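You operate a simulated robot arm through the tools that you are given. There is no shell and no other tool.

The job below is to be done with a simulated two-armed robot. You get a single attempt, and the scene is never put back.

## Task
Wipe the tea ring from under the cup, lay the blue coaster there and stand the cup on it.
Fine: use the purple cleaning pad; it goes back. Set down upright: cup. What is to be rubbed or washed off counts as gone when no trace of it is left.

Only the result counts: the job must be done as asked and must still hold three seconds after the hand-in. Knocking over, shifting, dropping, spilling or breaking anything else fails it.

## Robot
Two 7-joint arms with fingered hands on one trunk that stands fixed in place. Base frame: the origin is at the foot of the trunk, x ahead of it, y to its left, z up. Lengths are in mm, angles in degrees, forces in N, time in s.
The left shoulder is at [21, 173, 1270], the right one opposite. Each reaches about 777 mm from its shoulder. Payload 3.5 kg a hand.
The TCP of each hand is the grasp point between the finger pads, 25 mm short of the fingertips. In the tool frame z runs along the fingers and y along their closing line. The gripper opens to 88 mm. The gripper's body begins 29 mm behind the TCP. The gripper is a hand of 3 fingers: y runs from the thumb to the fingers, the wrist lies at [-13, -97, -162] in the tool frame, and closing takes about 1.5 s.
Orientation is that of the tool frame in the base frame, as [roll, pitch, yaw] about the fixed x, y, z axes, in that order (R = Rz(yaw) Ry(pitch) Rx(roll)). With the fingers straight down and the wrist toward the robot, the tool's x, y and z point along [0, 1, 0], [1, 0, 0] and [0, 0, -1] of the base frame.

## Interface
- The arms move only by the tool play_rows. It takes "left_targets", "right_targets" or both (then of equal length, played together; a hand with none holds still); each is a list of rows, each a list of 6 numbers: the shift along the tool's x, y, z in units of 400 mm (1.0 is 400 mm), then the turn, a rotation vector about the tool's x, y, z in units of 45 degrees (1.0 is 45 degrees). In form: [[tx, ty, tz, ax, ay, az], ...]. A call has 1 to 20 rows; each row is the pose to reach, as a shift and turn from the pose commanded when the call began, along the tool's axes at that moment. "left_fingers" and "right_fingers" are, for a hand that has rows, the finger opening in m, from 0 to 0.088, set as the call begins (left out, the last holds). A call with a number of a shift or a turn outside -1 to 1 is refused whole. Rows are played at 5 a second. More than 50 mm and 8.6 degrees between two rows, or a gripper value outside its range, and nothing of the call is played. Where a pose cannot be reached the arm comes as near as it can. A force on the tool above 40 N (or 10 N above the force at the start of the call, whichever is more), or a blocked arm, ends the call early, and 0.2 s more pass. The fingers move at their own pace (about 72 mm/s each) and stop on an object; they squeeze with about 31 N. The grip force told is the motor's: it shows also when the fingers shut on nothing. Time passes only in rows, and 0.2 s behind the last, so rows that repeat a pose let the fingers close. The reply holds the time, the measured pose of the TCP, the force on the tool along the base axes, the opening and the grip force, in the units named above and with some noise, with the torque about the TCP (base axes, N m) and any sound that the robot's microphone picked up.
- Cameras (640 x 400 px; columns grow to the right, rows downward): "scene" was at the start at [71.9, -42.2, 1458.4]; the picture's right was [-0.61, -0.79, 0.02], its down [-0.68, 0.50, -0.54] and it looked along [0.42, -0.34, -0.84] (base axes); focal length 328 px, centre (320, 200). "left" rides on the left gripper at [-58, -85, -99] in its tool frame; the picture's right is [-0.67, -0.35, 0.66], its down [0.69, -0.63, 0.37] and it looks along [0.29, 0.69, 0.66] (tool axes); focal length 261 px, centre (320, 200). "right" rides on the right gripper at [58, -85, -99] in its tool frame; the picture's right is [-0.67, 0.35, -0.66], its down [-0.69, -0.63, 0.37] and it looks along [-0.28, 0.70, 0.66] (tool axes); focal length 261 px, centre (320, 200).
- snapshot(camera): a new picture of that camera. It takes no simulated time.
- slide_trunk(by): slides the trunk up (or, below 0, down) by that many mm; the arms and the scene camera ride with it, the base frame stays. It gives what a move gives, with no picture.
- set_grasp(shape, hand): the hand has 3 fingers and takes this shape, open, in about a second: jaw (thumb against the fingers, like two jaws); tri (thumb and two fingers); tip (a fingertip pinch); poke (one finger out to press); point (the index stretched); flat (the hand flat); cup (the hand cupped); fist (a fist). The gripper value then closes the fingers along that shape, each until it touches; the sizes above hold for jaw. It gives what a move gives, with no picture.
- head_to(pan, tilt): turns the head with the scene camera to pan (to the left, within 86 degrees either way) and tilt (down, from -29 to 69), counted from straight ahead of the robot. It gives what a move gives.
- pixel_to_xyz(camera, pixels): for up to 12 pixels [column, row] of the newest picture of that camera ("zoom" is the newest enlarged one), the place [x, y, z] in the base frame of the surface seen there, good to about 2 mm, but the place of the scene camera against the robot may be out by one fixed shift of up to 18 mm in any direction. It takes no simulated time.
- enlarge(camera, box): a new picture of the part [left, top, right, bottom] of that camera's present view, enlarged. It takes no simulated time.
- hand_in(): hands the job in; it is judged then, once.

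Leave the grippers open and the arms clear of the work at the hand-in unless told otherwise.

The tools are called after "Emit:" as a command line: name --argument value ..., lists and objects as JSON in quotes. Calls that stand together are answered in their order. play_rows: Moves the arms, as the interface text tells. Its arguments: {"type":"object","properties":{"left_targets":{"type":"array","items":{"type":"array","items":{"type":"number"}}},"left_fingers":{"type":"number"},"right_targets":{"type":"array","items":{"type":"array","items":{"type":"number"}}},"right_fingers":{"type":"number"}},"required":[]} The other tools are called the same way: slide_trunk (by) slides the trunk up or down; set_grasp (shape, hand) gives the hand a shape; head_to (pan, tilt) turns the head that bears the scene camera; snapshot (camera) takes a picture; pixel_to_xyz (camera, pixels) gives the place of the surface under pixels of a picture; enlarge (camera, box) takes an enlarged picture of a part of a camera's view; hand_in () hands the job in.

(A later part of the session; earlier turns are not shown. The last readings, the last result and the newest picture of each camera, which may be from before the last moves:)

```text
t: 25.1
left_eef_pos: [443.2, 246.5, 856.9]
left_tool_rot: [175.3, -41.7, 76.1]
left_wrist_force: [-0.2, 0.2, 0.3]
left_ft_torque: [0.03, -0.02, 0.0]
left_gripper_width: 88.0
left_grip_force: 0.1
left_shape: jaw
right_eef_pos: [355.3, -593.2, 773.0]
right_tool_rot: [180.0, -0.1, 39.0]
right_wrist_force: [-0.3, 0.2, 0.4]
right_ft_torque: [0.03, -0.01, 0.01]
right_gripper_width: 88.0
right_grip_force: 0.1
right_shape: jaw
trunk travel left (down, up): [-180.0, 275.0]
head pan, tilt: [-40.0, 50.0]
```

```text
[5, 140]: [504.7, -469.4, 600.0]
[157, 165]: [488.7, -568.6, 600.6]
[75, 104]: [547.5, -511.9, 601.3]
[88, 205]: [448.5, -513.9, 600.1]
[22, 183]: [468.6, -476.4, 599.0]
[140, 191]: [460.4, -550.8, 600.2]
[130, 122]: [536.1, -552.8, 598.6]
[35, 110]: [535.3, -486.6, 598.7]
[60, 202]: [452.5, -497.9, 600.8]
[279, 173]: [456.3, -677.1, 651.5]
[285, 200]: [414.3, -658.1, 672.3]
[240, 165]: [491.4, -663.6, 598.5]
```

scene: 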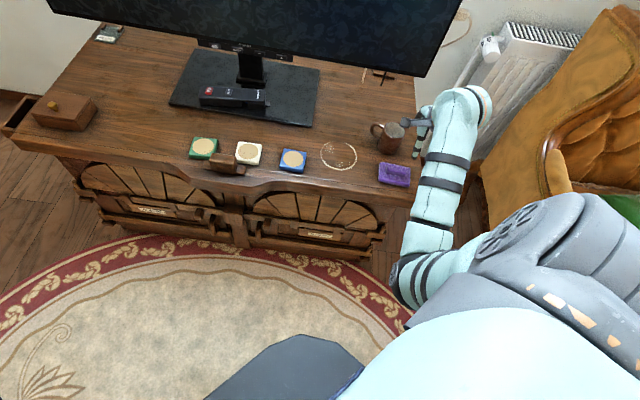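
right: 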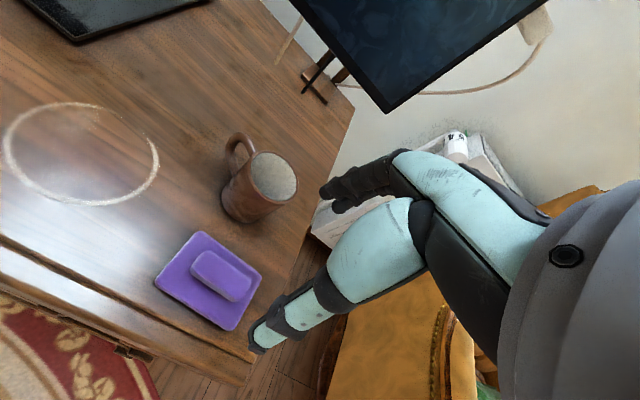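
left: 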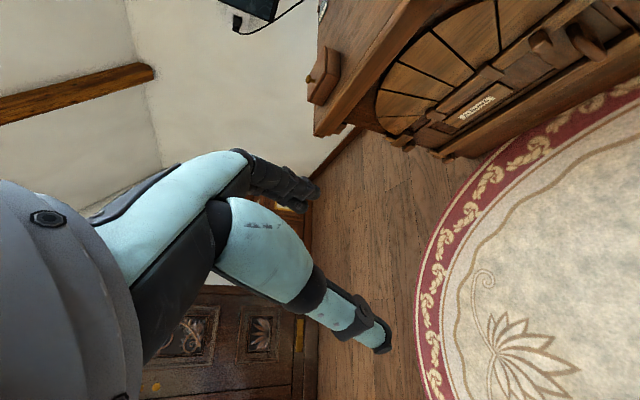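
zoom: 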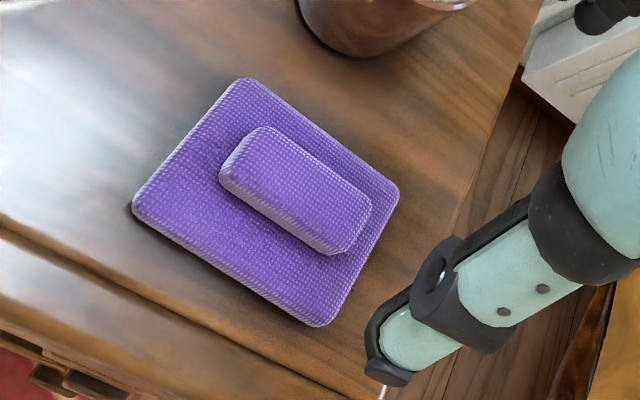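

Ring centre is (498,-519) with r ≈ 50. The pad is centred at (361.5,-595.3) with its long axis at 40°, top z 615.5 and grip top 633. I'll narrow the fingers to 50 mm and come down over the grip to z ≈ 650.

Emit:
play_rows --right_targets '[[0.004, 0.007, 0.05, 0, 0, -0.01], [0.009, 0.014, 0.12, 0, 0, -0.02], [0.009, 0.014, 0.19, 0, 0, -0.02], [0.009, 0.014, 0.25, 0, 0, -0.02], [0.009, 0.014, 0.29, 0, 0, -0.02], [0.009, 0.014, 0.305, 0, 0, -0.02]]' --right_fingers 0.05

Emit:
snapshot --camera "right"

Emit:
enlarge --camera "right" --box '[200, 200, 420, 360]'

```text
t: 26.5
left_eef_pos: [443.0, 245.6, 857.1]
left_tool_rot: [175.4, -41.6, 76.3]
left_wrist_force: [0.3, -0.1, 0.1]
left_ft_torque: [0.02, -0.01, 0.03]
left_gripper_width: 88.0
left_grip_force: 0.0
left_shape: jaw
right_eef_pos: [362.8, -596.3, 650.6]
right_tool_rot: [-180.0, -0.1, 39.9]
right_wrist_force: [1.4, -0.5, 0.3]
right_ft_torque: [-0.02, 0.0, 0.0]
right_gripper_width: 50.6
right_grip_force: 0.0
right_shape: jaw
trunk travel left (down, up): [-180.0, 275.0]
head pan, tilt: [-40.0, 50.0]
```

```text
taken
```

right: 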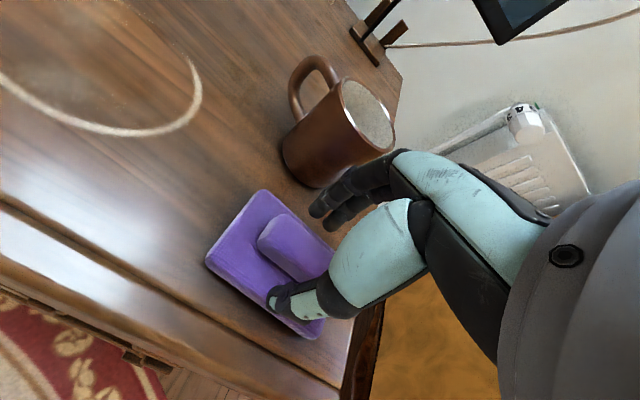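

```text
2.50 times, centred on (310, 280) of right
```

zoom: 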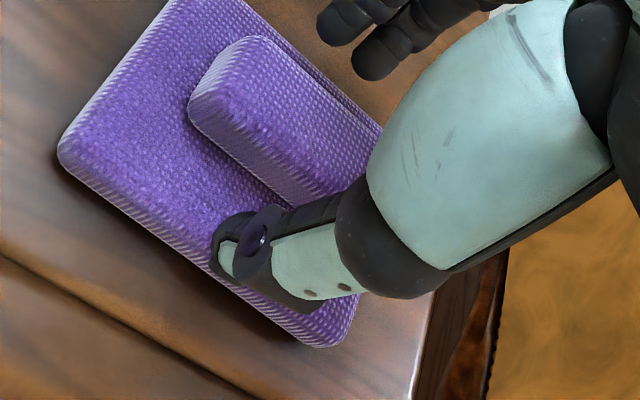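

The TCP projects onto the grip's centre, with the thumb and fingers on either side above the pad. I'll lower about 8 mm to near the pad's top and close on the grip.

Emit:
play_rows --right_targets '[[0, 0, 0.01, 0, 0, 0], [0, 0, 0.018, 0, 0, 0], [0, 0, 0.02, 0, 0, 0]]'

Emit:
play_rows --right_targets '[[0, 0, 0, 0, 0, 0], [0, 0, 0, 0, 0, 0], [0, 0, 0, 0, 0, 0], [0, 0, 0, 0, 0, 0], [0, 0, 0, 0, 0, 0], [0, 0, 0, 0, 0, 0], [0, 0, 0, 0, 0, 0], [0, 0, 0, 0, 0, 0]]' --right_fingers 0.0

Emit:
enlarge --camera "right" --box '[200, 180, 440, 360]'

```text
t: 27.3
left_eef_pos: [443.5, 246.0, 857.7]
left_tool_rot: [175.3, -41.7, 76.3]
left_wrist_force: [0.2, 0.6, -0.4]
left_ft_torque: [-0.02, 0.03, 0.0]
left_gripper_width: 87.9
left_grip_force: 0.1
left_shape: jaw
right_eef_pos: [363.2, -597.1, 643.1]
right_tool_rot: [-179.9, 0.0, 39.9]
right_wrist_force: [-0.3, 0.0, 0.0]
right_ft_torque: [0.01, -0.03, 0.0]
right_gripper_width: 50.5
right_grip_force: 0.0
right_shape: jaw
trunk travel left (down, up): [-180.0, 275.0]
head pan, tilt: [-40.0, 50.0]
```

```text
t: 29.1
left_eef_pos: [443.6, 246.0, 856.5]
left_tool_rot: [175.3, -41.7, 76.2]
left_wrist_force: [-0.1, 0.8, 0.1]
left_ft_torque: [0.0, 0.0, 0.01]
left_gripper_width: 88.2
left_grip_force: 0.0
left_shape: jaw
right_eef_pos: [363.7, -598.3, 642.2]
right_tool_rot: [-180.0, -0.1, 39.9]
right_wrist_force: [-0.3, -0.9, -0.7]
right_ft_torque: [-0.03, 0.01, -0.01]
right_gripper_width: 18.8
right_grip_force: 31.1
right_shape: jaw
trunk travel left (down, up): [-180.0, 275.0]
head pan, tilt: [-40.0, 50.0]
```

```text
2.22 times, centred on (320, 270) of right
```

zoom: 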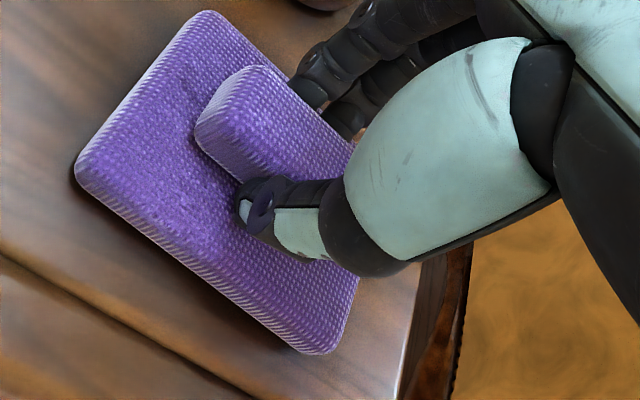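

The pad's grip is held at 18.8 mm with 31 N. The pick-up TCP was (363.5,-597.3,642.5), and I'll return it there. I'll lift it 45 mm and carry it over the ring centre, stopping about 4 mm above the table.

Emit:
play_rows --right_targets '[[0, 0, -0.04, 0, 0, 0], [0, 0, -0.11, 0, 0, 0], [0.06, 0.01, -0.11, 0, 0, 0], [0.15, 0.025, -0.11, 0, 0, 0], [0.24, 0.041, -0.11, 0, 0, 0], [0.33, 0.056, -0.11, 0, 0, 0], [0.3835, 0.065, -0.11, 0, 0, 0], [0.3835, 0.065, -0.05, 0, 0, 0], [0.3835, 0.065, -0.01, 0, 0, 0]]'

Emit:
snapshot --camera "right"

Emit:
enlarge --camera "scene" --box '[270, 80, 430, 200]'

```text
t: 31.1
left_eef_pos: [443.5, 246.5, 857.1]
left_tool_rot: [175.3, -41.7, 76.3]
left_wrist_force: [0.4, -0.9, 0.2]
left_ft_torque: [0.02, 0.0, -0.02]
left_gripper_width: 88.2
left_grip_force: 0.1
left_shape: jaw
right_eef_pos: [497.7, -517.5, 646.3]
right_tool_rot: [-180.0, 0.0, 39.9]
right_wrist_force: [0.9, 0.9, -0.2]
right_ft_torque: [0.05, -0.01, 0.01]
right_gripper_width: 18.8
right_grip_force: 30.6
right_shape: jaw
trunk travel left (down, up): [-180.0, 275.0]
head pan, tilt: [-40.0, 50.0]
```

```text
taken
```

right: 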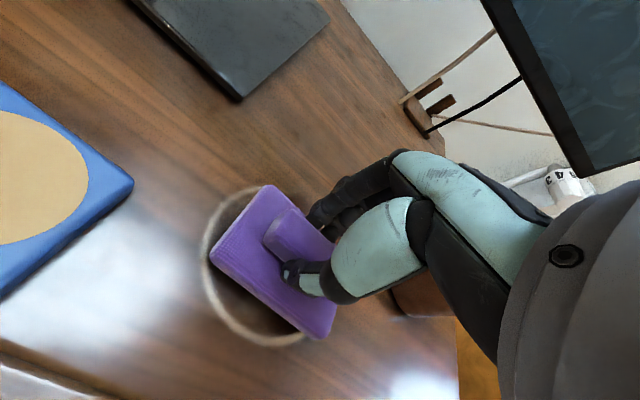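

```text
3.33 times, centred on (350, 140) of scene
```

zoom: 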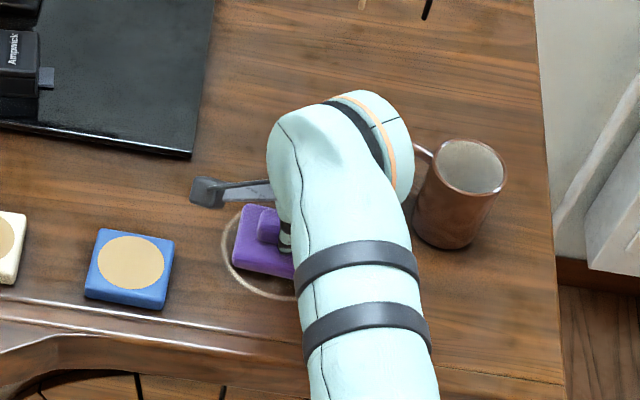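

The pad hovers about 4 mm above the ring's centre. I'll lower it with a light press (~2–3 mm below contact) and rub over the ring area in rows; the coaster and cup stay well outside the sweep.

Emit:
play_rows --right_targets '[[0, 0, 0.008, 0, 0, 0], [0, 0, 0.016, 0, 0, 0], [0.05, 0, 0.016, 0, 0, 0], [-0.05, 0, 0.016, 0, 0, 0], [-0.05, 0.04, 0.016, 0, 0, 0], [0.05, 0.04, 0.016, 0, 0, 0], [0.05, 0.075, 0.016, 0, 0, 0], [0, 0.08, 0.016, 0, 0, 0], [-0.05, 0.075, 0.016, 0, 0, 0], [-0.05, 0.04, 0.016, 0, 0, 0], [0, 0.02, 0.016, 0, 0, 0], [0.05, 0, 0.016, 0, 0, 0], [0.05, -0.04, 0.016, 0, 0, 0], [-0.05, -0.04, 0.016, 0, 0, 0], [-0.05, -0.075, 0.016, 0, 0, 0], [0, -0.08, 0.016, 0, 0, 0], [0.05, -0.075, 0.016, 0, 0, 0], [0.05, -0.04, 0.016, 0, 0, 0], [0, -0.04, 0.016, 0, 0, 0], [0, 0, 0.016, 0, 0, 0]]'

Emit:
snapshot --camera "right"

Emit:
enlarge --camera "scene" --box '[270, 80, 430, 200]'

```text
t: 35.3
left_eef_pos: [441.7, 248.8, 857.4]
left_tool_rot: [175.2, -41.7, 76.3]
left_wrist_force: [0.2, -0.2, -0.3]
left_ft_torque: [0.0, 0.0, -0.01]
left_gripper_width: 88.2
left_grip_force: 0.1
left_shape: jaw
right_eef_pos: [496.9, -516.9, 642.1]
right_tool_rot: [179.9, -0.1, 40.0]
right_wrist_force: [-2.6, 2.8, 9.6]
right_ft_torque: [0.15, 0.06, 0.02]
right_gripper_width: 18.8
right_grip_force: 31.3
right_shape: jaw
trunk travel left (down, up): [-180.0, 275.0]
head pan, tilt: [-40.0, 50.0]
```

```text
taken
```

right: 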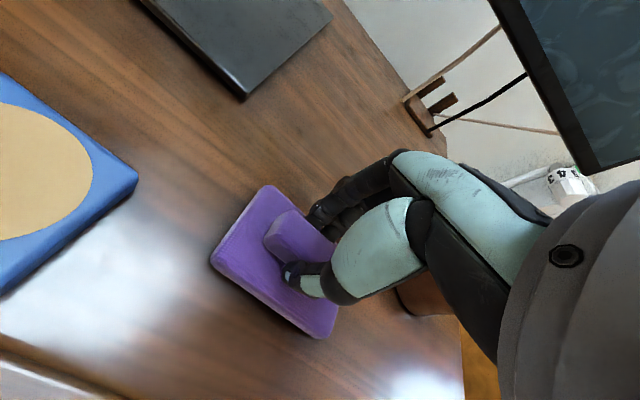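

```text
3.33 times, centred on (350, 140) of scene
```

zoom: 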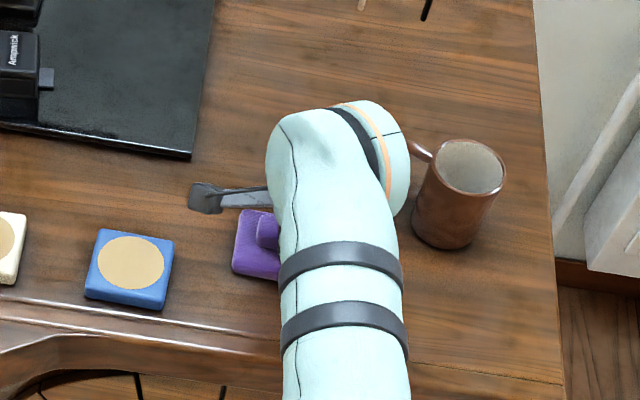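

The visible part of the ring is gone, with 10 N of pressing force. I'll make one more pass in the crosswise direction, slightly wider, to be thorough.

Emit:
play_rows --right_targets '[[0.06, 0, 0, 0, 0, 0], [0.06, 0.08, 0, 0, 0, 0], [0.02, 0.085, 0, 0, 0, 0], [0.02, 0, 0, 0, 0, 0], [0.02, -0.085, 0, 0, 0, 0], [0.06, -0.08, 0, 0, 0, 0], [0.06, 0, 0, 0, 0, 0], [0, 0, 0, 0, 0, 0], [-0.02, 0.085, 0, 0, 0, 0], [-0.06, 0.08, 0, 0, 0, 0], [-0.06, 0, 0, 0, 0, 0], [-0.06, -0.08, 0, 0, 0, 0], [-0.02, -0.085, 0, 0, 0, 0], [0, 0, 0, 0, 0, 0], [0, 0, -0.04, 0, 0, 0], [0, 0, -0.12, 0, 0, 0]]'

Emit:
snapshot --camera "right"

Emit:
enlarge --camera "scene" --box '[270, 80, 430, 200]'

```text
t: 38.7
left_eef_pos: [444.3, 246.3, 857.6]
left_tool_rot: [175.4, -41.6, 76.2]
left_wrist_force: [1.0, 0.4, -0.2]
left_ft_torque: [0.03, 0.0, -0.04]
left_gripper_width: 87.9
left_grip_force: 0.0
left_shape: jaw
right_eef_pos: [497.8, -517.1, 689.0]
right_tool_rot: [-179.9, 0.0, 40.0]
right_wrist_force: [0.7, -0.2, -0.5]
right_ft_torque: [-0.03, 0.0, -0.02]
right_gripper_width: 19.1
right_grip_force: 31.4
right_shape: jaw
trunk travel left (down, up): [-180.0, 275.0]
head pan, tilt: [-40.0, 50.0]
```

```text
taken
```

right: 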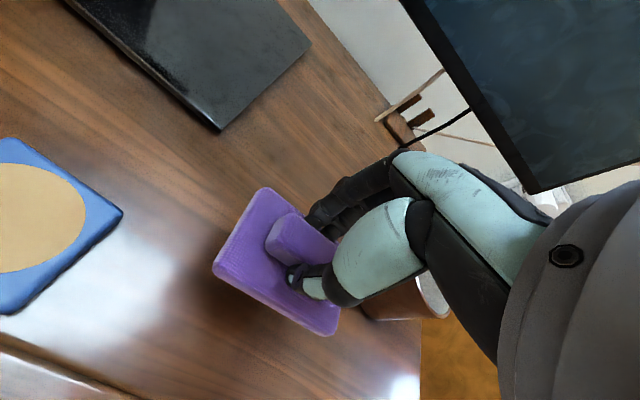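

```text
3.33 times, centred on (350, 140) of scene
```

zoom: 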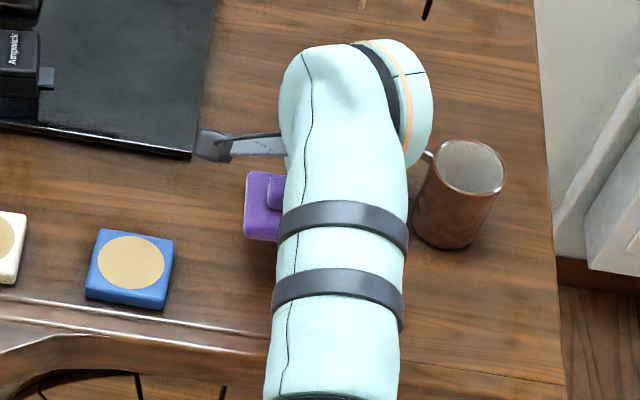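

The pad is lifted. I'll carry it back over its home spot at the same height, and look at the wiped area before putting it down.

Emit:
play_rows --right_targets '[[-0.06, -0.01, 0, 0, 0, 0], [-0.15, -0.025, 0, 0, 0, 0], [-0.24, -0.041, 0, 0, 0, 0], [-0.33, -0.056, 0, 0, 0, 0], [-0.3835, -0.065, 0, 0, 0, 0], [-0.3835, -0.065, 0, 0, 0, 0]]'

Emit:
enlarge --camera "right" --box '[0, 20, 320, 220]'

Emit:
enlarge --camera "scene" --box '[300, 120, 400, 190]'

```text
t: 40.1
left_eef_pos: [443.0, 246.4, 857.7]
left_tool_rot: [175.3, -41.8, 76.2]
left_wrist_force: [0.0, -0.6, -0.1]
left_ft_torque: [0.01, 0.02, 0.0]
left_gripper_width: 88.1
left_grip_force: 0.1
left_shape: jaw
right_eef_pos: [364.1, -596.0, 688.2]
right_tool_rot: [180.0, 0.1, 39.8]
right_wrist_force: [-0.4, 0.0, -0.9]
right_ft_torque: [0.0, -0.01, 0.0]
right_gripper_width: 19.3
right_grip_force: 31.3
right_shape: jaw
trunk travel left (down, up): [-180.0, 275.0]
head pan, tilt: [-40.0, 50.0]
```

```text
2.00 times, centred on (160, 120) of right
```

zoom: 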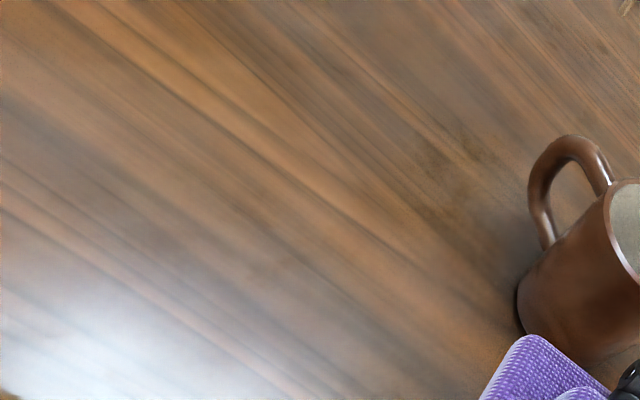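

```text
5.71 times, centred on (350, 155) of scene
```

zoom: 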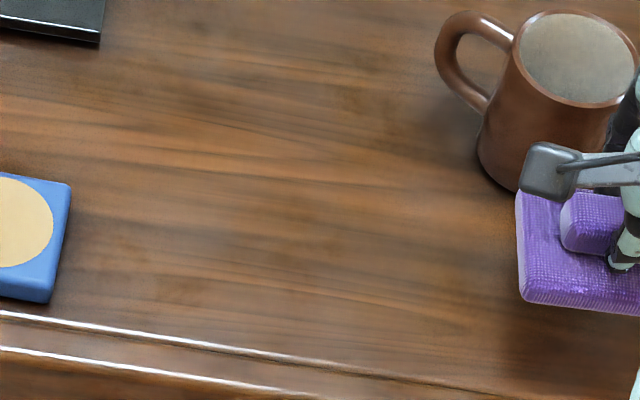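

The surface is clean: no trace in either view. I'll set the pad down at its home spot.

Emit:
play_rows --right_targets '[[0, 0, 0.05, 0, 0, 0], [0, 0, 0.09, 0, 0, 0], [0, 0, 0.107, 0, 0, 0], [0, 0, 0.114, 0, 0, 0], [0, 0, 0.114, 0, 0, 0]]'

Emit:
enlarge --camera "right" --box '[200, 180, 440, 360]'

```text
t: 41.3
left_eef_pos: [442.9, 245.7, 857.2]
left_tool_rot: [175.4, -41.8, 76.2]
left_wrist_force: [0.3, 0.1, 1.4]
left_ft_torque: [-0.01, 0.01, -0.01]
left_gripper_width: 88.0
left_grip_force: 0.1
left_shape: jaw
right_eef_pos: [364.1, -596.2, 643.1]
right_tool_rot: [180.0, -0.1, 39.9]
right_wrist_force: [0.8, -0.3, -0.5]
right_ft_torque: [-0.01, -0.06, -0.01]
right_gripper_width: 19.1
right_grip_force: 31.1
right_shape: jaw
trunk travel left (down, up): [-180.0, 275.0]
head pan, tilt: [-40.0, 50.0]
```

```text
2.22 times, centred on (320, 270) of right
```

zoom: 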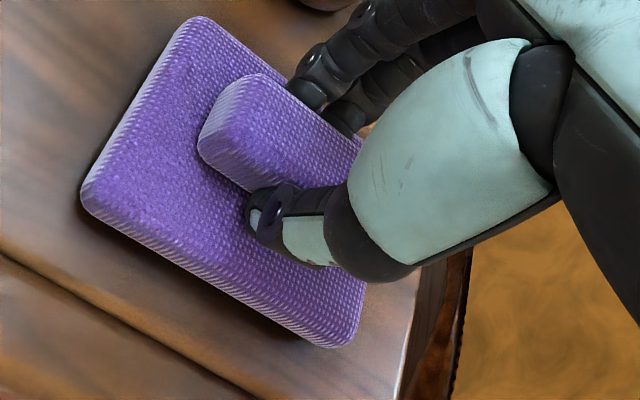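

No contact force yet, so I'll lower in small steps until it rests, then open to 50 mm.

Emit:
play_rows --right_targets '[[0, 0, 0.003, 0, 0, 0], [0, 0, 0.006, 0, 0, 0], [0, 0, 0.006, 0, 0, 0]]'

```text
t: 42.1
left_eef_pos: [442.1, 245.6, 857.4]
left_tool_rot: [175.3, -41.7, 76.2]
left_wrist_force: [0.2, 0.2, -0.7]
left_ft_torque: [-0.02, -0.01, 0.0]
left_gripper_width: 87.9
left_grip_force: 0.0
left_shape: jaw
right_eef_pos: [362.5, -595.6, 641.8]
right_tool_rot: [179.9, -0.2, 40.0]
right_wrist_force: [0.4, 0.1, 8.8]
right_ft_torque: [0.02, 0.0, -0.06]
right_gripper_width: 18.9
right_grip_force: 31.2
right_shape: jaw
trunk travel left (down, up): [-180.0, 275.0]
head pan, tilt: [-40.0, 50.0]
```

The pad is resting (8.8 N). I'll ease 2 mm, open the fingers, and rise.

Emit:
play_rows --right_targets '[[0, 0, -0.004, 0, 0, 0], [0, 0, -0.004, 0, 0, 0], [0, 0, -0.004, 0, 0, 0], [0, 0, -0.004, 0, 0, 0], [0, 0, -0.004, 0, 0, 0], [0, 0, -0.03, 0, 0, 0], [0, 0, -0.1, 0, 0, 0], [0, 0, -0.2, 0, 0, 0], [0, 0, -0.3, 0, 0, 0], [0, 0, -0.35, 0, 0, 0]]' --right_fingers 0.05

Emit:
snapshot --camera "right"

Emit:
enlarge --camera "right" --box '[120, 200, 340, 360]'

```text
t: 44.3
left_eef_pos: [442.6, 246.1, 857.4]
left_tool_rot: [175.4, -41.7, 76.3]
left_wrist_force: [0.0, 0.0, 0.0]
left_ft_torque: [0.02, 0.0, 0.03]
left_gripper_width: 87.9
left_grip_force: 0.1
left_shape: jaw
right_eef_pos: [364.1, -596.1, 779.4]
right_tool_rot: [-179.9, 0.0, 39.9]
right_wrist_force: [-0.1, 0.2, -0.2]
right_ft_torque: [-0.02, 0.01, -0.01]
right_gripper_width: 49.6
right_grip_force: 0.1
right_shape: jaw
trunk travel left (down, up): [-180.0, 275.0]
head pan, tilt: [-40.0, 50.0]
```

```text
taken
```

right: 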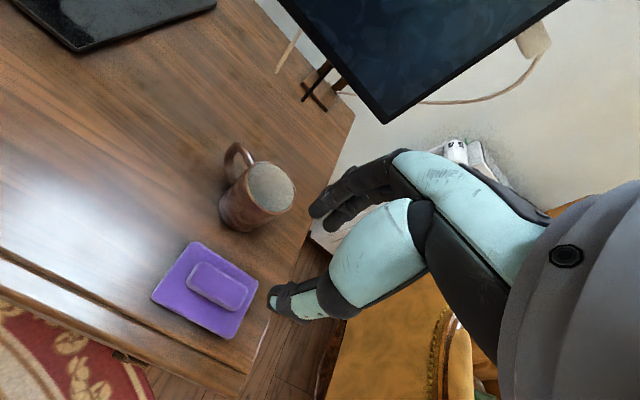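

```text
2.50 times, centred on (230, 280) of right
```

zoom: 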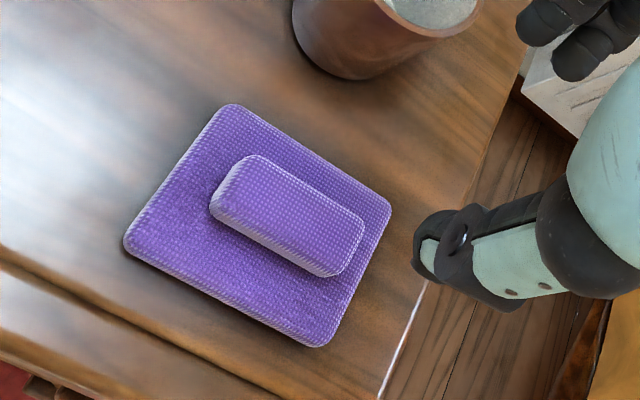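

Emit:
pixel_to_xyz --camera "zoom" --pixels '[[232, 109], [387, 208], [320, 342], [130, 240], [285, 215]]'

```text
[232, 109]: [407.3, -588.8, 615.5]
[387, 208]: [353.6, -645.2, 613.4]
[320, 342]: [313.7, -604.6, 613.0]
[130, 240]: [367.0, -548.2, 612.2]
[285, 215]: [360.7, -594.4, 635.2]
```

The pad is back at (360.4,-596.7) against the original (361,-595), turned only a few degrees, so that's fine. Next is the blue coaster: I'll move over (545,-400) at z ≈ 780 with fingers fully open, turned to match its edges.

Emit:
play_rows --right_targets '[[0.094, -0.012, 0, 0, 0, -0.013], [0.189, -0.025, 0, 0, 0, -0.026], [0.283, -0.037, 0, 0, 0, -0.039], [0.378, -0.049, 0, 0, 0, -0.051], [0.472, -0.061, 0, 0, 0, -0.064], [0.567, -0.074, 0, 0, 0, -0.077], [0.661, -0.086, 0, 0, 0, -0.09], [0.661, -0.086, 0, 0, 0, -0.09]]' --right_fingers 0.088

Emit:
snapshot --camera "right"

Emit:
enlarge --camera "right" --box '[120, 200, 340, 360]'

```text
t: 46.1
left_eef_pos: [443.7, 245.9, 857.2]
left_tool_rot: [175.2, -41.7, 76.3]
left_wrist_force: [-0.3, 0.0, 0.1]
left_ft_torque: [0.05, 0.0, 0.03]
left_gripper_width: 87.9
left_grip_force: 0.0
left_shape: jaw
right_eef_pos: [543.7, -399.9, 779.9]
right_tool_rot: [-180.0, -0.2, 44.0]
right_wrist_force: [0.4, -0.4, 0.2]
right_ft_torque: [-0.02, -0.05, 0.01]
right_gripper_width: 87.5
right_grip_force: 0.1
right_shape: jaw
trunk travel left (down, up): [-180.0, 275.0]
head pan, tilt: [-40.0, 50.0]
```

```text
taken
```

right: 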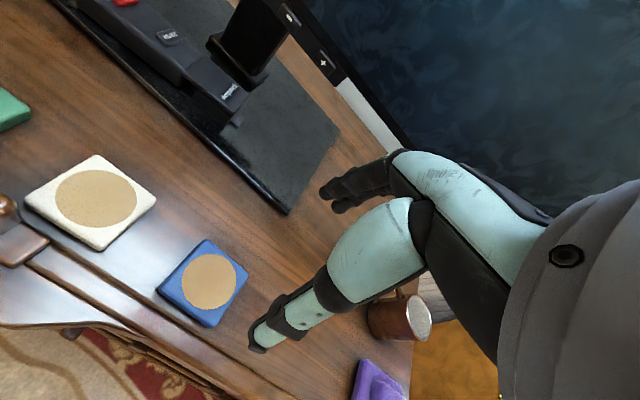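

```text
2.50 times, centred on (230, 280) of right
```

zoom: 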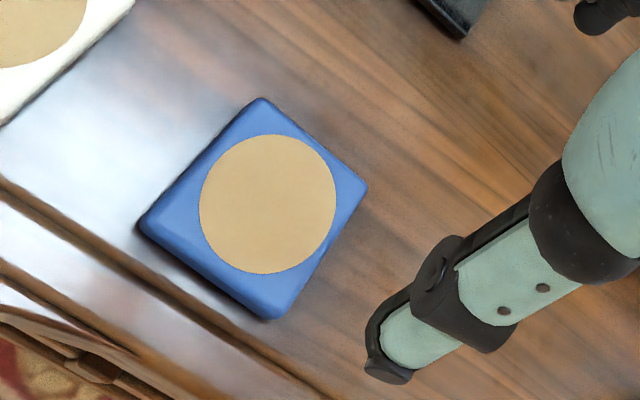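

I'll measure the coaster's corners and the table strip just in front of it, where the thumb will go.

Emit:
pixel_to_xyz --camera "zoom" --pixels '[[262, 102], [364, 188], [275, 315], [148, 222], [268, 204], [190, 275], [205, 300], [170, 270], [240, 330], [310, 270], [340, 100], [200, 155]]'

Emit:
pixel_to_xyz --camera "right" --pixels '[[160, 195], [150, 290], [135, 310], [180, 330], [200, 330], [155, 210]]'

```text
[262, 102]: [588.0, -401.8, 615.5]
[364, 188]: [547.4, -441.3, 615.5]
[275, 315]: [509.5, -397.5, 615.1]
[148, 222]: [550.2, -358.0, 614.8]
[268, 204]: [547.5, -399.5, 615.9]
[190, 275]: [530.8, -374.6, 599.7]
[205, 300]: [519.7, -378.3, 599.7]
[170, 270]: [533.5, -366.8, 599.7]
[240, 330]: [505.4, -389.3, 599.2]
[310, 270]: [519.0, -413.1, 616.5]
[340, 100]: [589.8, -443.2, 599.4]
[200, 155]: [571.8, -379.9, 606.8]
```

```text
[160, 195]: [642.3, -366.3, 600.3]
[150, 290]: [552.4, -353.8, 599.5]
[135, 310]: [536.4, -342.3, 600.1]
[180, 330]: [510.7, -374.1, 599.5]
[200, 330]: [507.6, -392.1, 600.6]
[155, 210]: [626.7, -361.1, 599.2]
```

The coaster is centred at (548.8,-399.7), edges at 44°, matching my hand, and the table is flat (z ≈ 599.7) around it. I'll descend to TCP z ≈ 632.

Emit:
play_rows --right_targets '[[0.005, 0.004, 0.08, 0, 0, 0], [0.0095, 0.0085, 0.17, 0, 0, 0], [0.0095, 0.0085, 0.26, 0, 0, 0], [0.0095, 0.0085, 0.33, 0, 0, 0], [0.0095, 0.0085, 0.37, 0, 0, 0], [0.0095, 0.0085, 0.37, 0, 0, 0]]'

Emit:
snapshot --camera "right"

Emit:
enlarge --camera "scene" --box '[230, 100, 360, 200]'

```text
t: 47.5
left_eef_pos: [443.1, 245.1, 857.1]
left_tool_rot: [175.3, -41.8, 76.2]
left_wrist_force: [0.7, 0.0, -0.4]
left_ft_torque: [0.0, -0.02, 0.01]
left_gripper_width: 88.1
left_grip_force: 0.0
left_shape: jaw
right_eef_pos: [549.1, -400.1, 633.5]
right_tool_rot: [-180.0, -0.1, 43.9]
right_wrist_force: [0.0, -0.3, 0.2]
right_ft_torque: [0.0, 0.0, -0.01]
right_gripper_width: 87.9
right_grip_force: 0.1
right_shape: jaw
trunk travel left (down, up): [-180.0, 275.0]
head pan, tilt: [-40.0, 50.0]
```

```text
taken
```

right: 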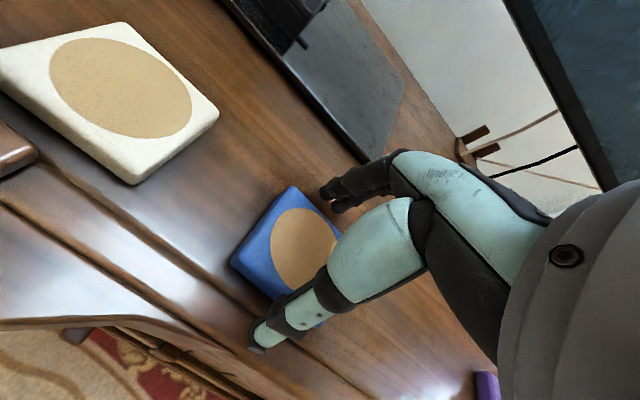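

```text
4.00 times, centred on (295, 150) of scene
```

zoom: 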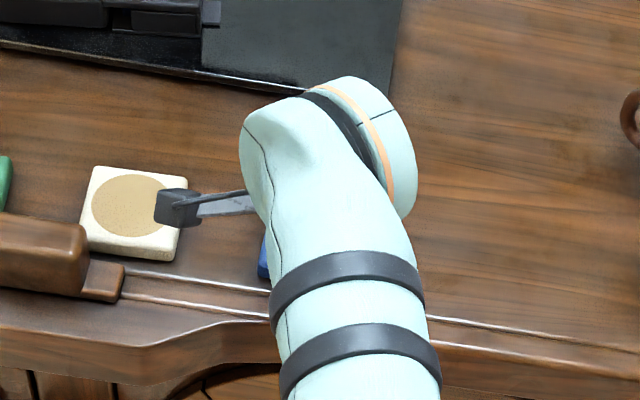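

The thumb and fingers straddle the coaster. I'll lower 5 mm so the tips reach well down its sides, then close.

Emit:
play_rows --right_targets '[[0, 0, 0.006, 0, 0, 0], [0, 0, 0.012, 0, 0, 0], [0, 0, 0.012, 0, 0, 0]]'

Emit:
play_rows --right_targets '[[0, 0, 0, 0, 0, 0], [0, 0, 0, 0, 0, 0], [0, 0, 0, 0, 0, 0], [0, 0, 0, 0, 0, 0], [0, 0, 0, 0, 0, 0], [0, 0, 0, 0, 0, 0], [0, 0, 0, 0, 0, 0], [0, 0, 0, 0, 0, 0]]' --right_fingers 0.0

Emit:
enlarge --camera "right" --box '[200, 150, 440, 360]'

```text
t: 48.3
left_eef_pos: [442.6, 245.7, 856.7]
left_tool_rot: [175.3, -41.7, 76.3]
left_wrist_force: [0.3, 0.0, -0.4]
left_ft_torque: [-0.01, -0.02, -0.03]
left_gripper_width: 87.9
left_grip_force: 0.1
left_shape: jaw
right_eef_pos: [548.4, -400.3, 628.0]
right_tool_rot: [180.0, -0.1, 44.0]
right_wrist_force: [-0.5, -0.1, -0.3]
right_ft_torque: [-0.02, 0.04, 0.01]
right_gripper_width: 87.7
right_grip_force: 0.2
right_shape: jaw
trunk travel left (down, up): [-180.0, 275.0]
head pan, tilt: [-40.0, 50.0]
```

```text
t: 50.1
left_eef_pos: [443.4, 246.7, 856.9]
left_tool_rot: [175.2, -41.8, 76.3]
left_wrist_force: [0.0, -0.2, 0.5]
left_ft_torque: [0.01, -0.03, 0.02]
left_gripper_width: 88.0
left_grip_force: 0.0
left_shape: jaw
right_eef_pos: [548.9, -399.2, 627.1]
right_tool_rot: [-180.0, 0.0, 44.0]
right_wrist_force: [0.5, 0.7, 0.0]
right_ft_torque: [0.03, -0.01, 0.0]
right_gripper_width: 55.8
right_grip_force: 31.1
right_shape: jaw
trunk travel left (down, up): [-180.0, 275.0]
head pan, tilt: [-40.0, 50.0]
```

```text
1.90 times, centred on (320, 255) of right
```

zoom: 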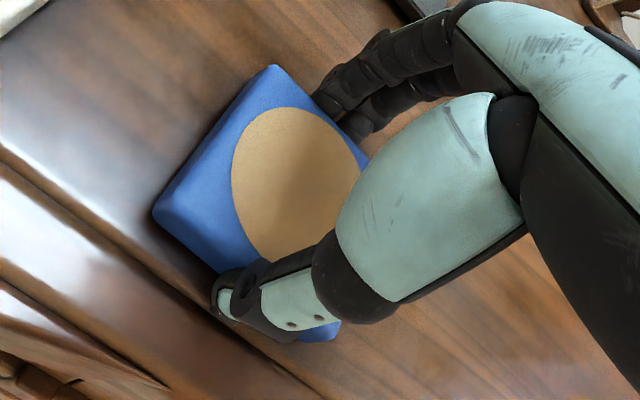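

The coaster is held at 55.8 mm. I'll lift 36 mm and carry it over the cleaned spot (498,-519).

Emit:
play_rows --right_targets '[[0, 0, -0.03, 0, 0, 0], [0, 0, -0.09, 0, 0, 0], [-0.05, 0.021, -0.09, 0, 0, 0], [-0.12, 0.051, -0.09, 0, 0, 0], [-0.19, 0.08, -0.09, 0, 0, 0], [-0.26, 0.11, -0.09, 0, 0, 0], [-0.299, 0.126, -0.09, 0, 0, 0], [-0.299, 0.126, -0.09, 0, 0, 0]]'

Emit:
snapshot --camera "right"

Emit:
enlarge --camera "scene" --box '[270, 80, 430, 200]'

```text
t: 51.9
left_eef_pos: [443.1, 246.4, 856.0]
left_tool_rot: [175.5, -41.7, 76.1]
left_wrist_force: [0.6, -0.2, 0.0]
left_ft_torque: [-0.02, 0.01, 0.04]
left_gripper_width: 88.1
left_grip_force: 0.0
left_shape: jaw
right_eef_pos: [498.5, -519.1, 663.5]
right_tool_rot: [180.0, -0.1, 44.0]
right_wrist_force: [-0.6, 0.5, -1.3]
right_ft_torque: [-0.01, -0.01, 0.02]
right_gripper_width: 55.7
right_grip_force: 30.6
right_shape: jaw
trunk travel left (down, up): [-180.0, 275.0]
head pan, tilt: [-40.0, 50.0]
```

```text
taken
```

right: 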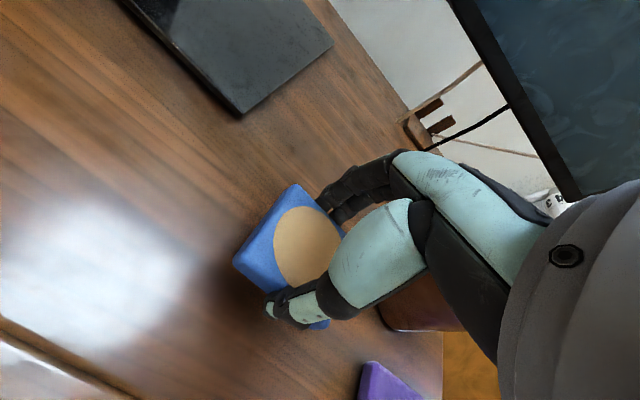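

```text
3.33 times, centred on (350, 140) of scene
```

zoom: 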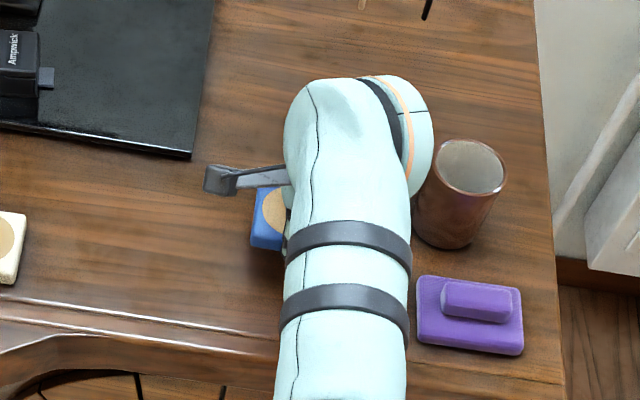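

The coaster is level over the cleaned spot. I'll lower it with small final steps.

Emit:
play_rows --right_targets '[[0, 0, 0.04, 0, 0, 0], [0, 0, 0.075, 0, 0, 0], [0, 0, 0.085, 0, 0, 0], [0, 0, 0.09, 0, 0, 0], [0, 0, 0.093, 0, 0, 0], [0, 0, 0.093, 0, 0, 0]]'

```text
t: 53.3
left_eef_pos: [442.6, 247.5, 856.9]
left_tool_rot: [175.4, -41.7, 76.2]
left_wrist_force: [-0.7, 0.0, -0.4]
left_ft_torque: [0.01, -0.01, 0.0]
left_gripper_width: 87.9
left_grip_force: 0.1
left_shape: jaw
right_eef_pos: [497.2, -517.9, 626.9]
right_tool_rot: [179.8, -0.1, 44.1]
right_wrist_force: [-0.2, -0.3, 4.3]
right_ft_torque: [0.03, -0.02, -0.04]
right_gripper_width: 55.3
right_grip_force: 30.4
right_shape: jaw
trunk travel left (down, up): [-180.0, 275.0]
head pan, tilt: [-40.0, 50.0]
```

Contact with 4.3 N at z ≈ 627: the coaster rests on the table. I'll open and rise to z ≈ 780, straight up.

Emit:
play_rows --right_targets '[[0, 0, -0.002, 0, 0, 0], [0, 0, -0.002, 0, 0, 0], [0, 0, -0.002, 0, 0, 0], [0, 0, -0.002, 0, 0, 0], [0, 0, -0.002, 0, 0, 0], [0, 0, -0.002, 0, 0, 0], [0, 0, -0.03, 0, 0, 0], [0, 0, -0.1, 0, 0, 0], [0, 0, -0.2, 0, 0, 0], [0, 0, -0.3, 0, 0, 0], [0, 0, -0.38, 0, 0, 0], [0, 0, -0.38, 0, 0, 0]]' --right_fingers 0.088

Emit:
snapshot --camera "right"

Emit:
enlarge --camera "right" --box '[120, 180, 360, 360]'

```text
t: 55.9
left_eef_pos: [443.2, 246.0, 857.7]
left_tool_rot: [175.4, -41.7, 76.1]
left_wrist_force: [0.5, -0.4, 0.2]
left_ft_torque: [-0.01, 0.02, 0.02]
left_gripper_width: 88.1
left_grip_force: 0.0
left_shape: jaw
right_eef_pos: [497.4, -518.8, 776.8]
right_tool_rot: [-180.0, -0.1, 44.0]
right_wrist_force: [-0.4, -0.3, -0.6]
right_ft_torque: [-0.01, 0.0, 0.0]
right_gripper_width: 87.8
right_grip_force: 0.0
right_shape: jaw
trunk travel left (down, up): [-180.0, 275.0]
head pan, tilt: [-40.0, 50.0]
```

```text
taken
```

right: 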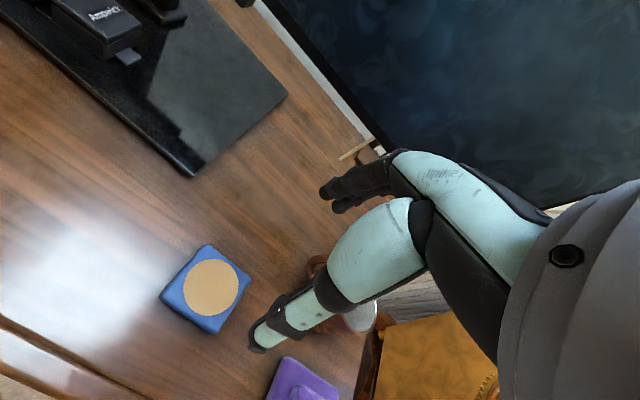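

```text
2.22 times, centred on (240, 270) of right
```

zoom: 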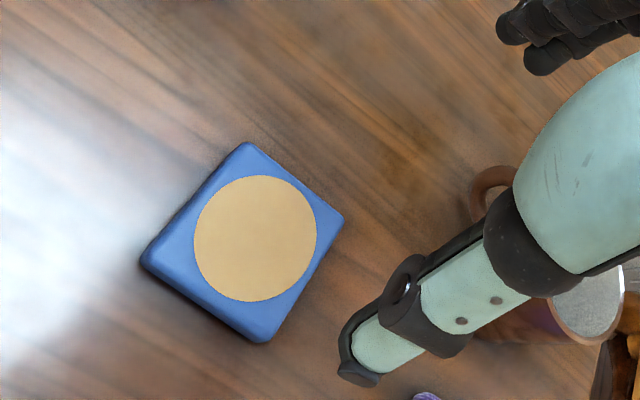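

The coaster lies flat on the cleaned spot with no trace of the ring around it. I'll measure its corners, then go over the cup.

Emit:
pixel_to_xyz --camera "zoom" --pixels '[[248, 147], [340, 218], [262, 337], [148, 260], [255, 238]]'

Emit:
play_rows --right_targets '[[-0.086, 0.03, 0, 0, 0, 0.028], [-0.171, 0.06, 0, 0, 0, 0.056], [-0.257, 0.089, 0, 0, 0, 0.083], [-0.337, 0.155, 0, 0, 0, 0.111], [-0.337, 0.155, 0, 0, 0, 0.111]]'

Emit:
snapshot --camera "right"

Emit:
enlarge --camera "right" --box '[120, 180, 360, 360]'

```text
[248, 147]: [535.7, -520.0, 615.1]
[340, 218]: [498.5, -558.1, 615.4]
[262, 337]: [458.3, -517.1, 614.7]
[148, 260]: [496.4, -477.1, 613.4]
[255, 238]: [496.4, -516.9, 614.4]
```

```text
t: 57.1
left_eef_pos: [442.4, 245.8, 856.1]
left_tool_rot: [175.4, -41.7, 76.2]
left_wrist_force: [-1.0, 0.1, 0.4]
left_ft_torque: [0.01, 0.04, -0.03]
left_gripper_width: 88.0
left_grip_force: 0.1
left_shape: jaw
right_eef_pos: [442.4, -657.0, 777.0]
right_tool_rot: [-179.9, -0.2, 39.0]
right_wrist_force: [-0.1, 0.0, -1.0]
right_ft_torque: [0.02, 0.02, -0.01]
right_gripper_width: 87.8
right_grip_force: 0.0
right_shape: jaw
trunk travel left (down, up): [-180.0, 275.0]
head pan, tilt: [-40.0, 50.0]
```

```text
taken
```

right: 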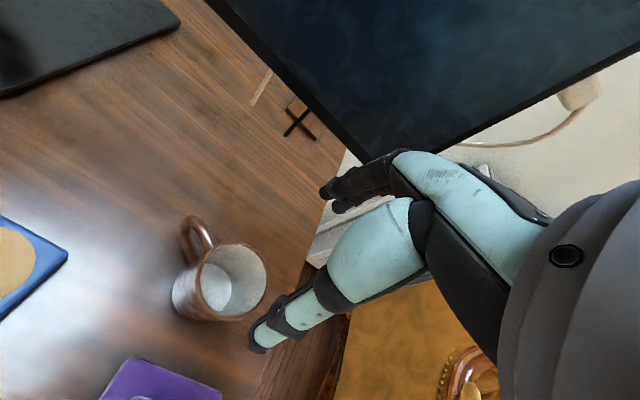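

```text
2.22 times, centred on (240, 270) of right
```

zoom: 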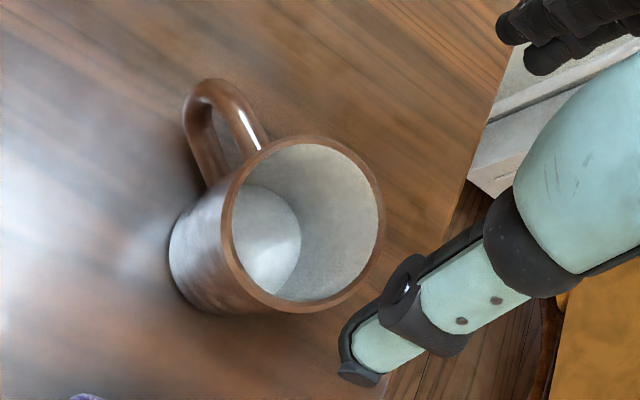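

The coaster is centred at (497.2,-518), and the hand is above the cup in the same pose as when I released it. I'll descend to z ≈ 655 and grip.

Emit:
play_rows --right_targets '[[0, 0, 0.08, 0, 0, 0], [0, 0, 0.16, 0, 0, 0], [0, 0, 0.23, 0, 0, 0], [0, 0, 0.28, 0, 0, 0], [0, 0, 0.305, 0, 0, 0], [0, 0, 0.305, 0, 0, 0]]'

Emit:
play_rows --right_targets '[[0, 0, 0, 0, 0, 0], [0, 0, 0, 0, 0, 0], [0, 0, 0, 0, 0, 0], [0, 0, 0, 0, 0, 0], [0, 0, 0, 0, 0, 0], [0, 0, 0, 0, 0, 0], [0, 0, 0, 0, 0, 0], [0, 0, 0, 0, 0, 0]]' --right_fingers 0.0

Emit:
snapshot --camera "right"

```text
t: 58.5
left_eef_pos: [443.3, 246.9, 857.9]
left_tool_rot: [175.2, -41.7, 76.2]
left_wrist_force: [-0.6, 1.7, -0.3]
left_ft_torque: [0.0, 0.04, 0.0]
left_gripper_width: 88.0
left_grip_force: 0.1
left_shape: jaw
right_eef_pos: [444.8, -657.9, 657.4]
right_tool_rot: [180.0, -0.1, 39.0]
right_wrist_force: [-0.8, 0.8, 2.3]
right_ft_torque: [0.04, 0.03, -0.01]
right_gripper_width: 87.7
right_grip_force: 0.0
right_shape: jaw
trunk travel left (down, up): [-180.0, 275.0]
head pan, tilt: [-40.0, 50.0]
```

```text
t: 60.3
left_eef_pos: [441.7, 246.4, 857.9]
left_tool_rot: [175.4, -41.7, 76.2]
left_wrist_force: [-0.4, -0.3, 0.2]
left_ft_torque: [-0.03, 0.0, 0.01]
left_gripper_width: 88.2
left_grip_force: 0.1
left_shape: jaw
right_eef_pos: [443.1, -657.1, 658.3]
right_tool_rot: [180.0, 0.0, 39.0]
right_wrist_force: [1.8, -2.1, 7.3]
right_ft_torque: [-0.27, -0.2, -0.03]
right_gripper_width: 61.6
right_grip_force: 31.3
right_shape: jaw
trunk travel left (down, up): [-180.0, 275.0]
head pan, tilt: [-40.0, 50.0]
```

```text
taken
```

right: 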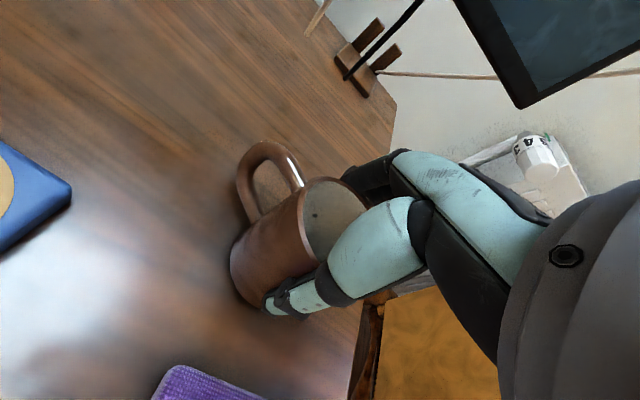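

The grip reads 61.6 mm (before it was 52) with a 7 N upward force, so something is different. I'll look closely before lifting.

Emit:
enlarge --camera "right" --box '[200, 120, 440, 340]'

Emit:
enlarge --camera "scene" --box '[340, 80, 440, 170]'

```text
1.82 times, centred on (320, 230) of right
```

zoom: 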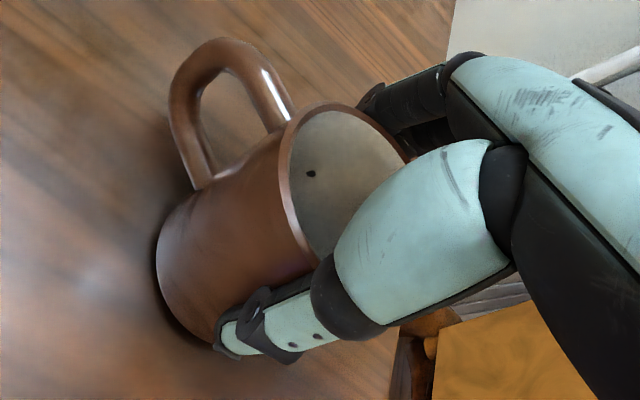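

```text
4.44 times, centred on (390, 125) of scene
```

zoom: 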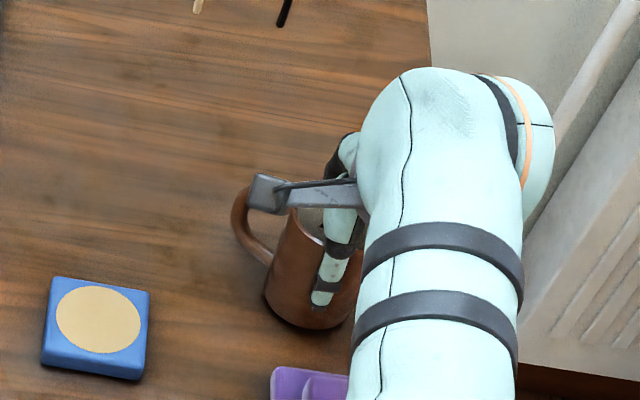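

There's a dark spot on the far inner wall and the grip seems uneven. I'll open again, rise, and re-measure the cup before another try.

Emit:
play_rows --right_targets '[[0, 0, 0, 0, 0, 0], [0, 0, 0, 0, 0, 0], [0, 0, 0, 0, 0, 0], [0, 0, 0, 0, 0, 0], [0, 0, 0, 0, 0, 0], [0, 0, 0, 0, 0, 0]]' --right_fingers 0.088

Emit:
enlarge --camera "right" --box '[200, 120, 440, 340]'

```text
t: 61.7
left_eef_pos: [443.6, 245.6, 856.9]
left_tool_rot: [175.4, -41.8, 76.2]
left_wrist_force: [0.1, 0.2, -0.8]
left_ft_torque: [0.01, -0.02, -0.03]
left_gripper_width: 87.9
left_grip_force: 0.1
left_shape: jaw
right_eef_pos: [444.1, -657.6, 656.5]
right_tool_rot: [180.0, 0.0, 39.0]
right_wrist_force: [-0.2, 0.5, 0.3]
right_ft_torque: [0.02, 0.0, -0.04]
right_gripper_width: 87.9
right_grip_force: 0.1
right_shape: jaw
trunk travel left (down, up): [-180.0, 275.0]
head pan, tilt: [-40.0, 50.0]
```

```text
1.82 times, centred on (320, 230) of right
```

zoom: 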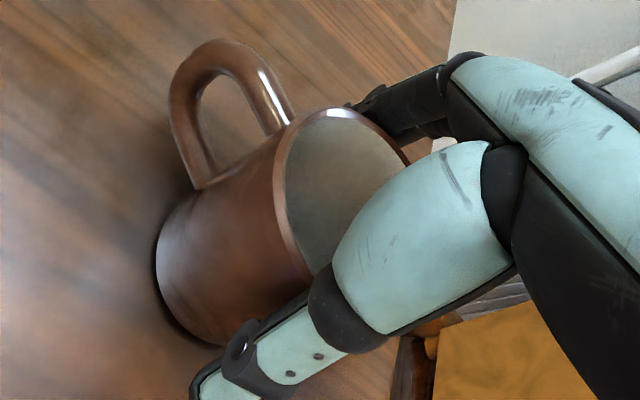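

Emit:
play_rows --right_targets '[[0, 0, -0.04, 0, 0, 0], [0, 0, -0.1, 0, 0, 0], [0, 0, -0.2, 0, 0, 0], [0, 0, -0.3, 0, 0, 0], [0, 0, -0.3, 0, 0, 0]]'

Emit:
snapshot --camera "right"

Emit:
enlarge --camera "right" --box '[150, 190, 300, 340]'

Emit:
enlarge --camera "scene" --box '[340, 80, 440, 170]'

```text
t: 62.9
left_eef_pos: [442.3, 245.9, 858.4]
left_tool_rot: [175.3, -41.7, 76.2]
left_wrist_force: [-0.5, 0.5, 0.1]
left_ft_torque: [0.02, -0.03, 0.0]
left_gripper_width: 88.4
left_grip_force: 0.1
left_shape: jaw
right_eef_pos: [444.1, -657.9, 775.6]
right_tool_rot: [-180.0, -0.1, 39.0]
right_wrist_force: [0.0, 0.4, -0.4]
right_ft_torque: [0.02, 0.02, 0.03]
right_gripper_width: 87.8
right_grip_force: 0.0
right_shape: jaw
trunk travel left (down, up): [-180.0, 275.0]
head pan, tilt: [-40.0, 50.0]
```

```text
taken
```

right: 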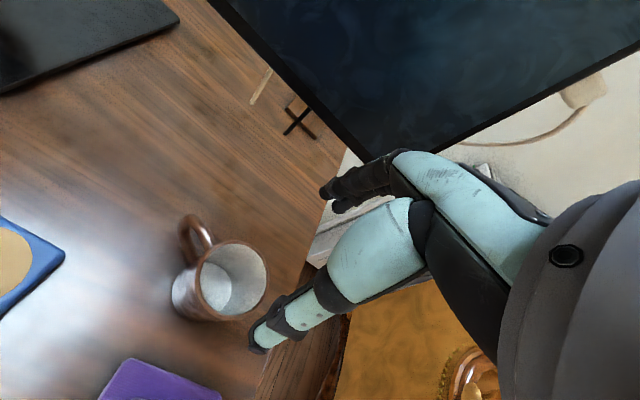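

```text
2.67 times, centred on (225, 265) of right
```

zoom: 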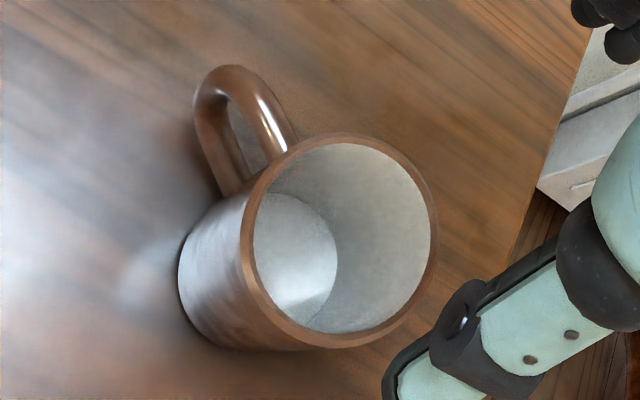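

```text
4.44 times, centred on (390, 125) of scene
```

zoom: 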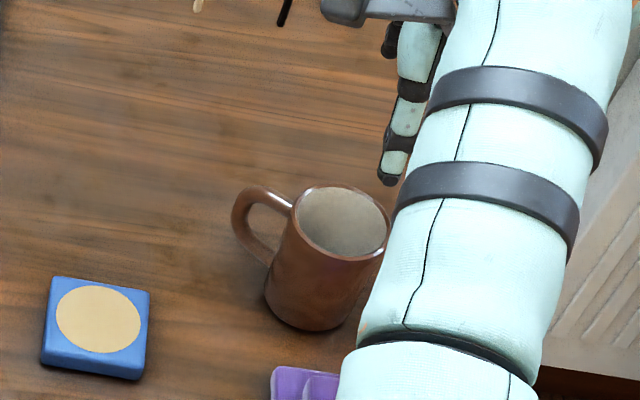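

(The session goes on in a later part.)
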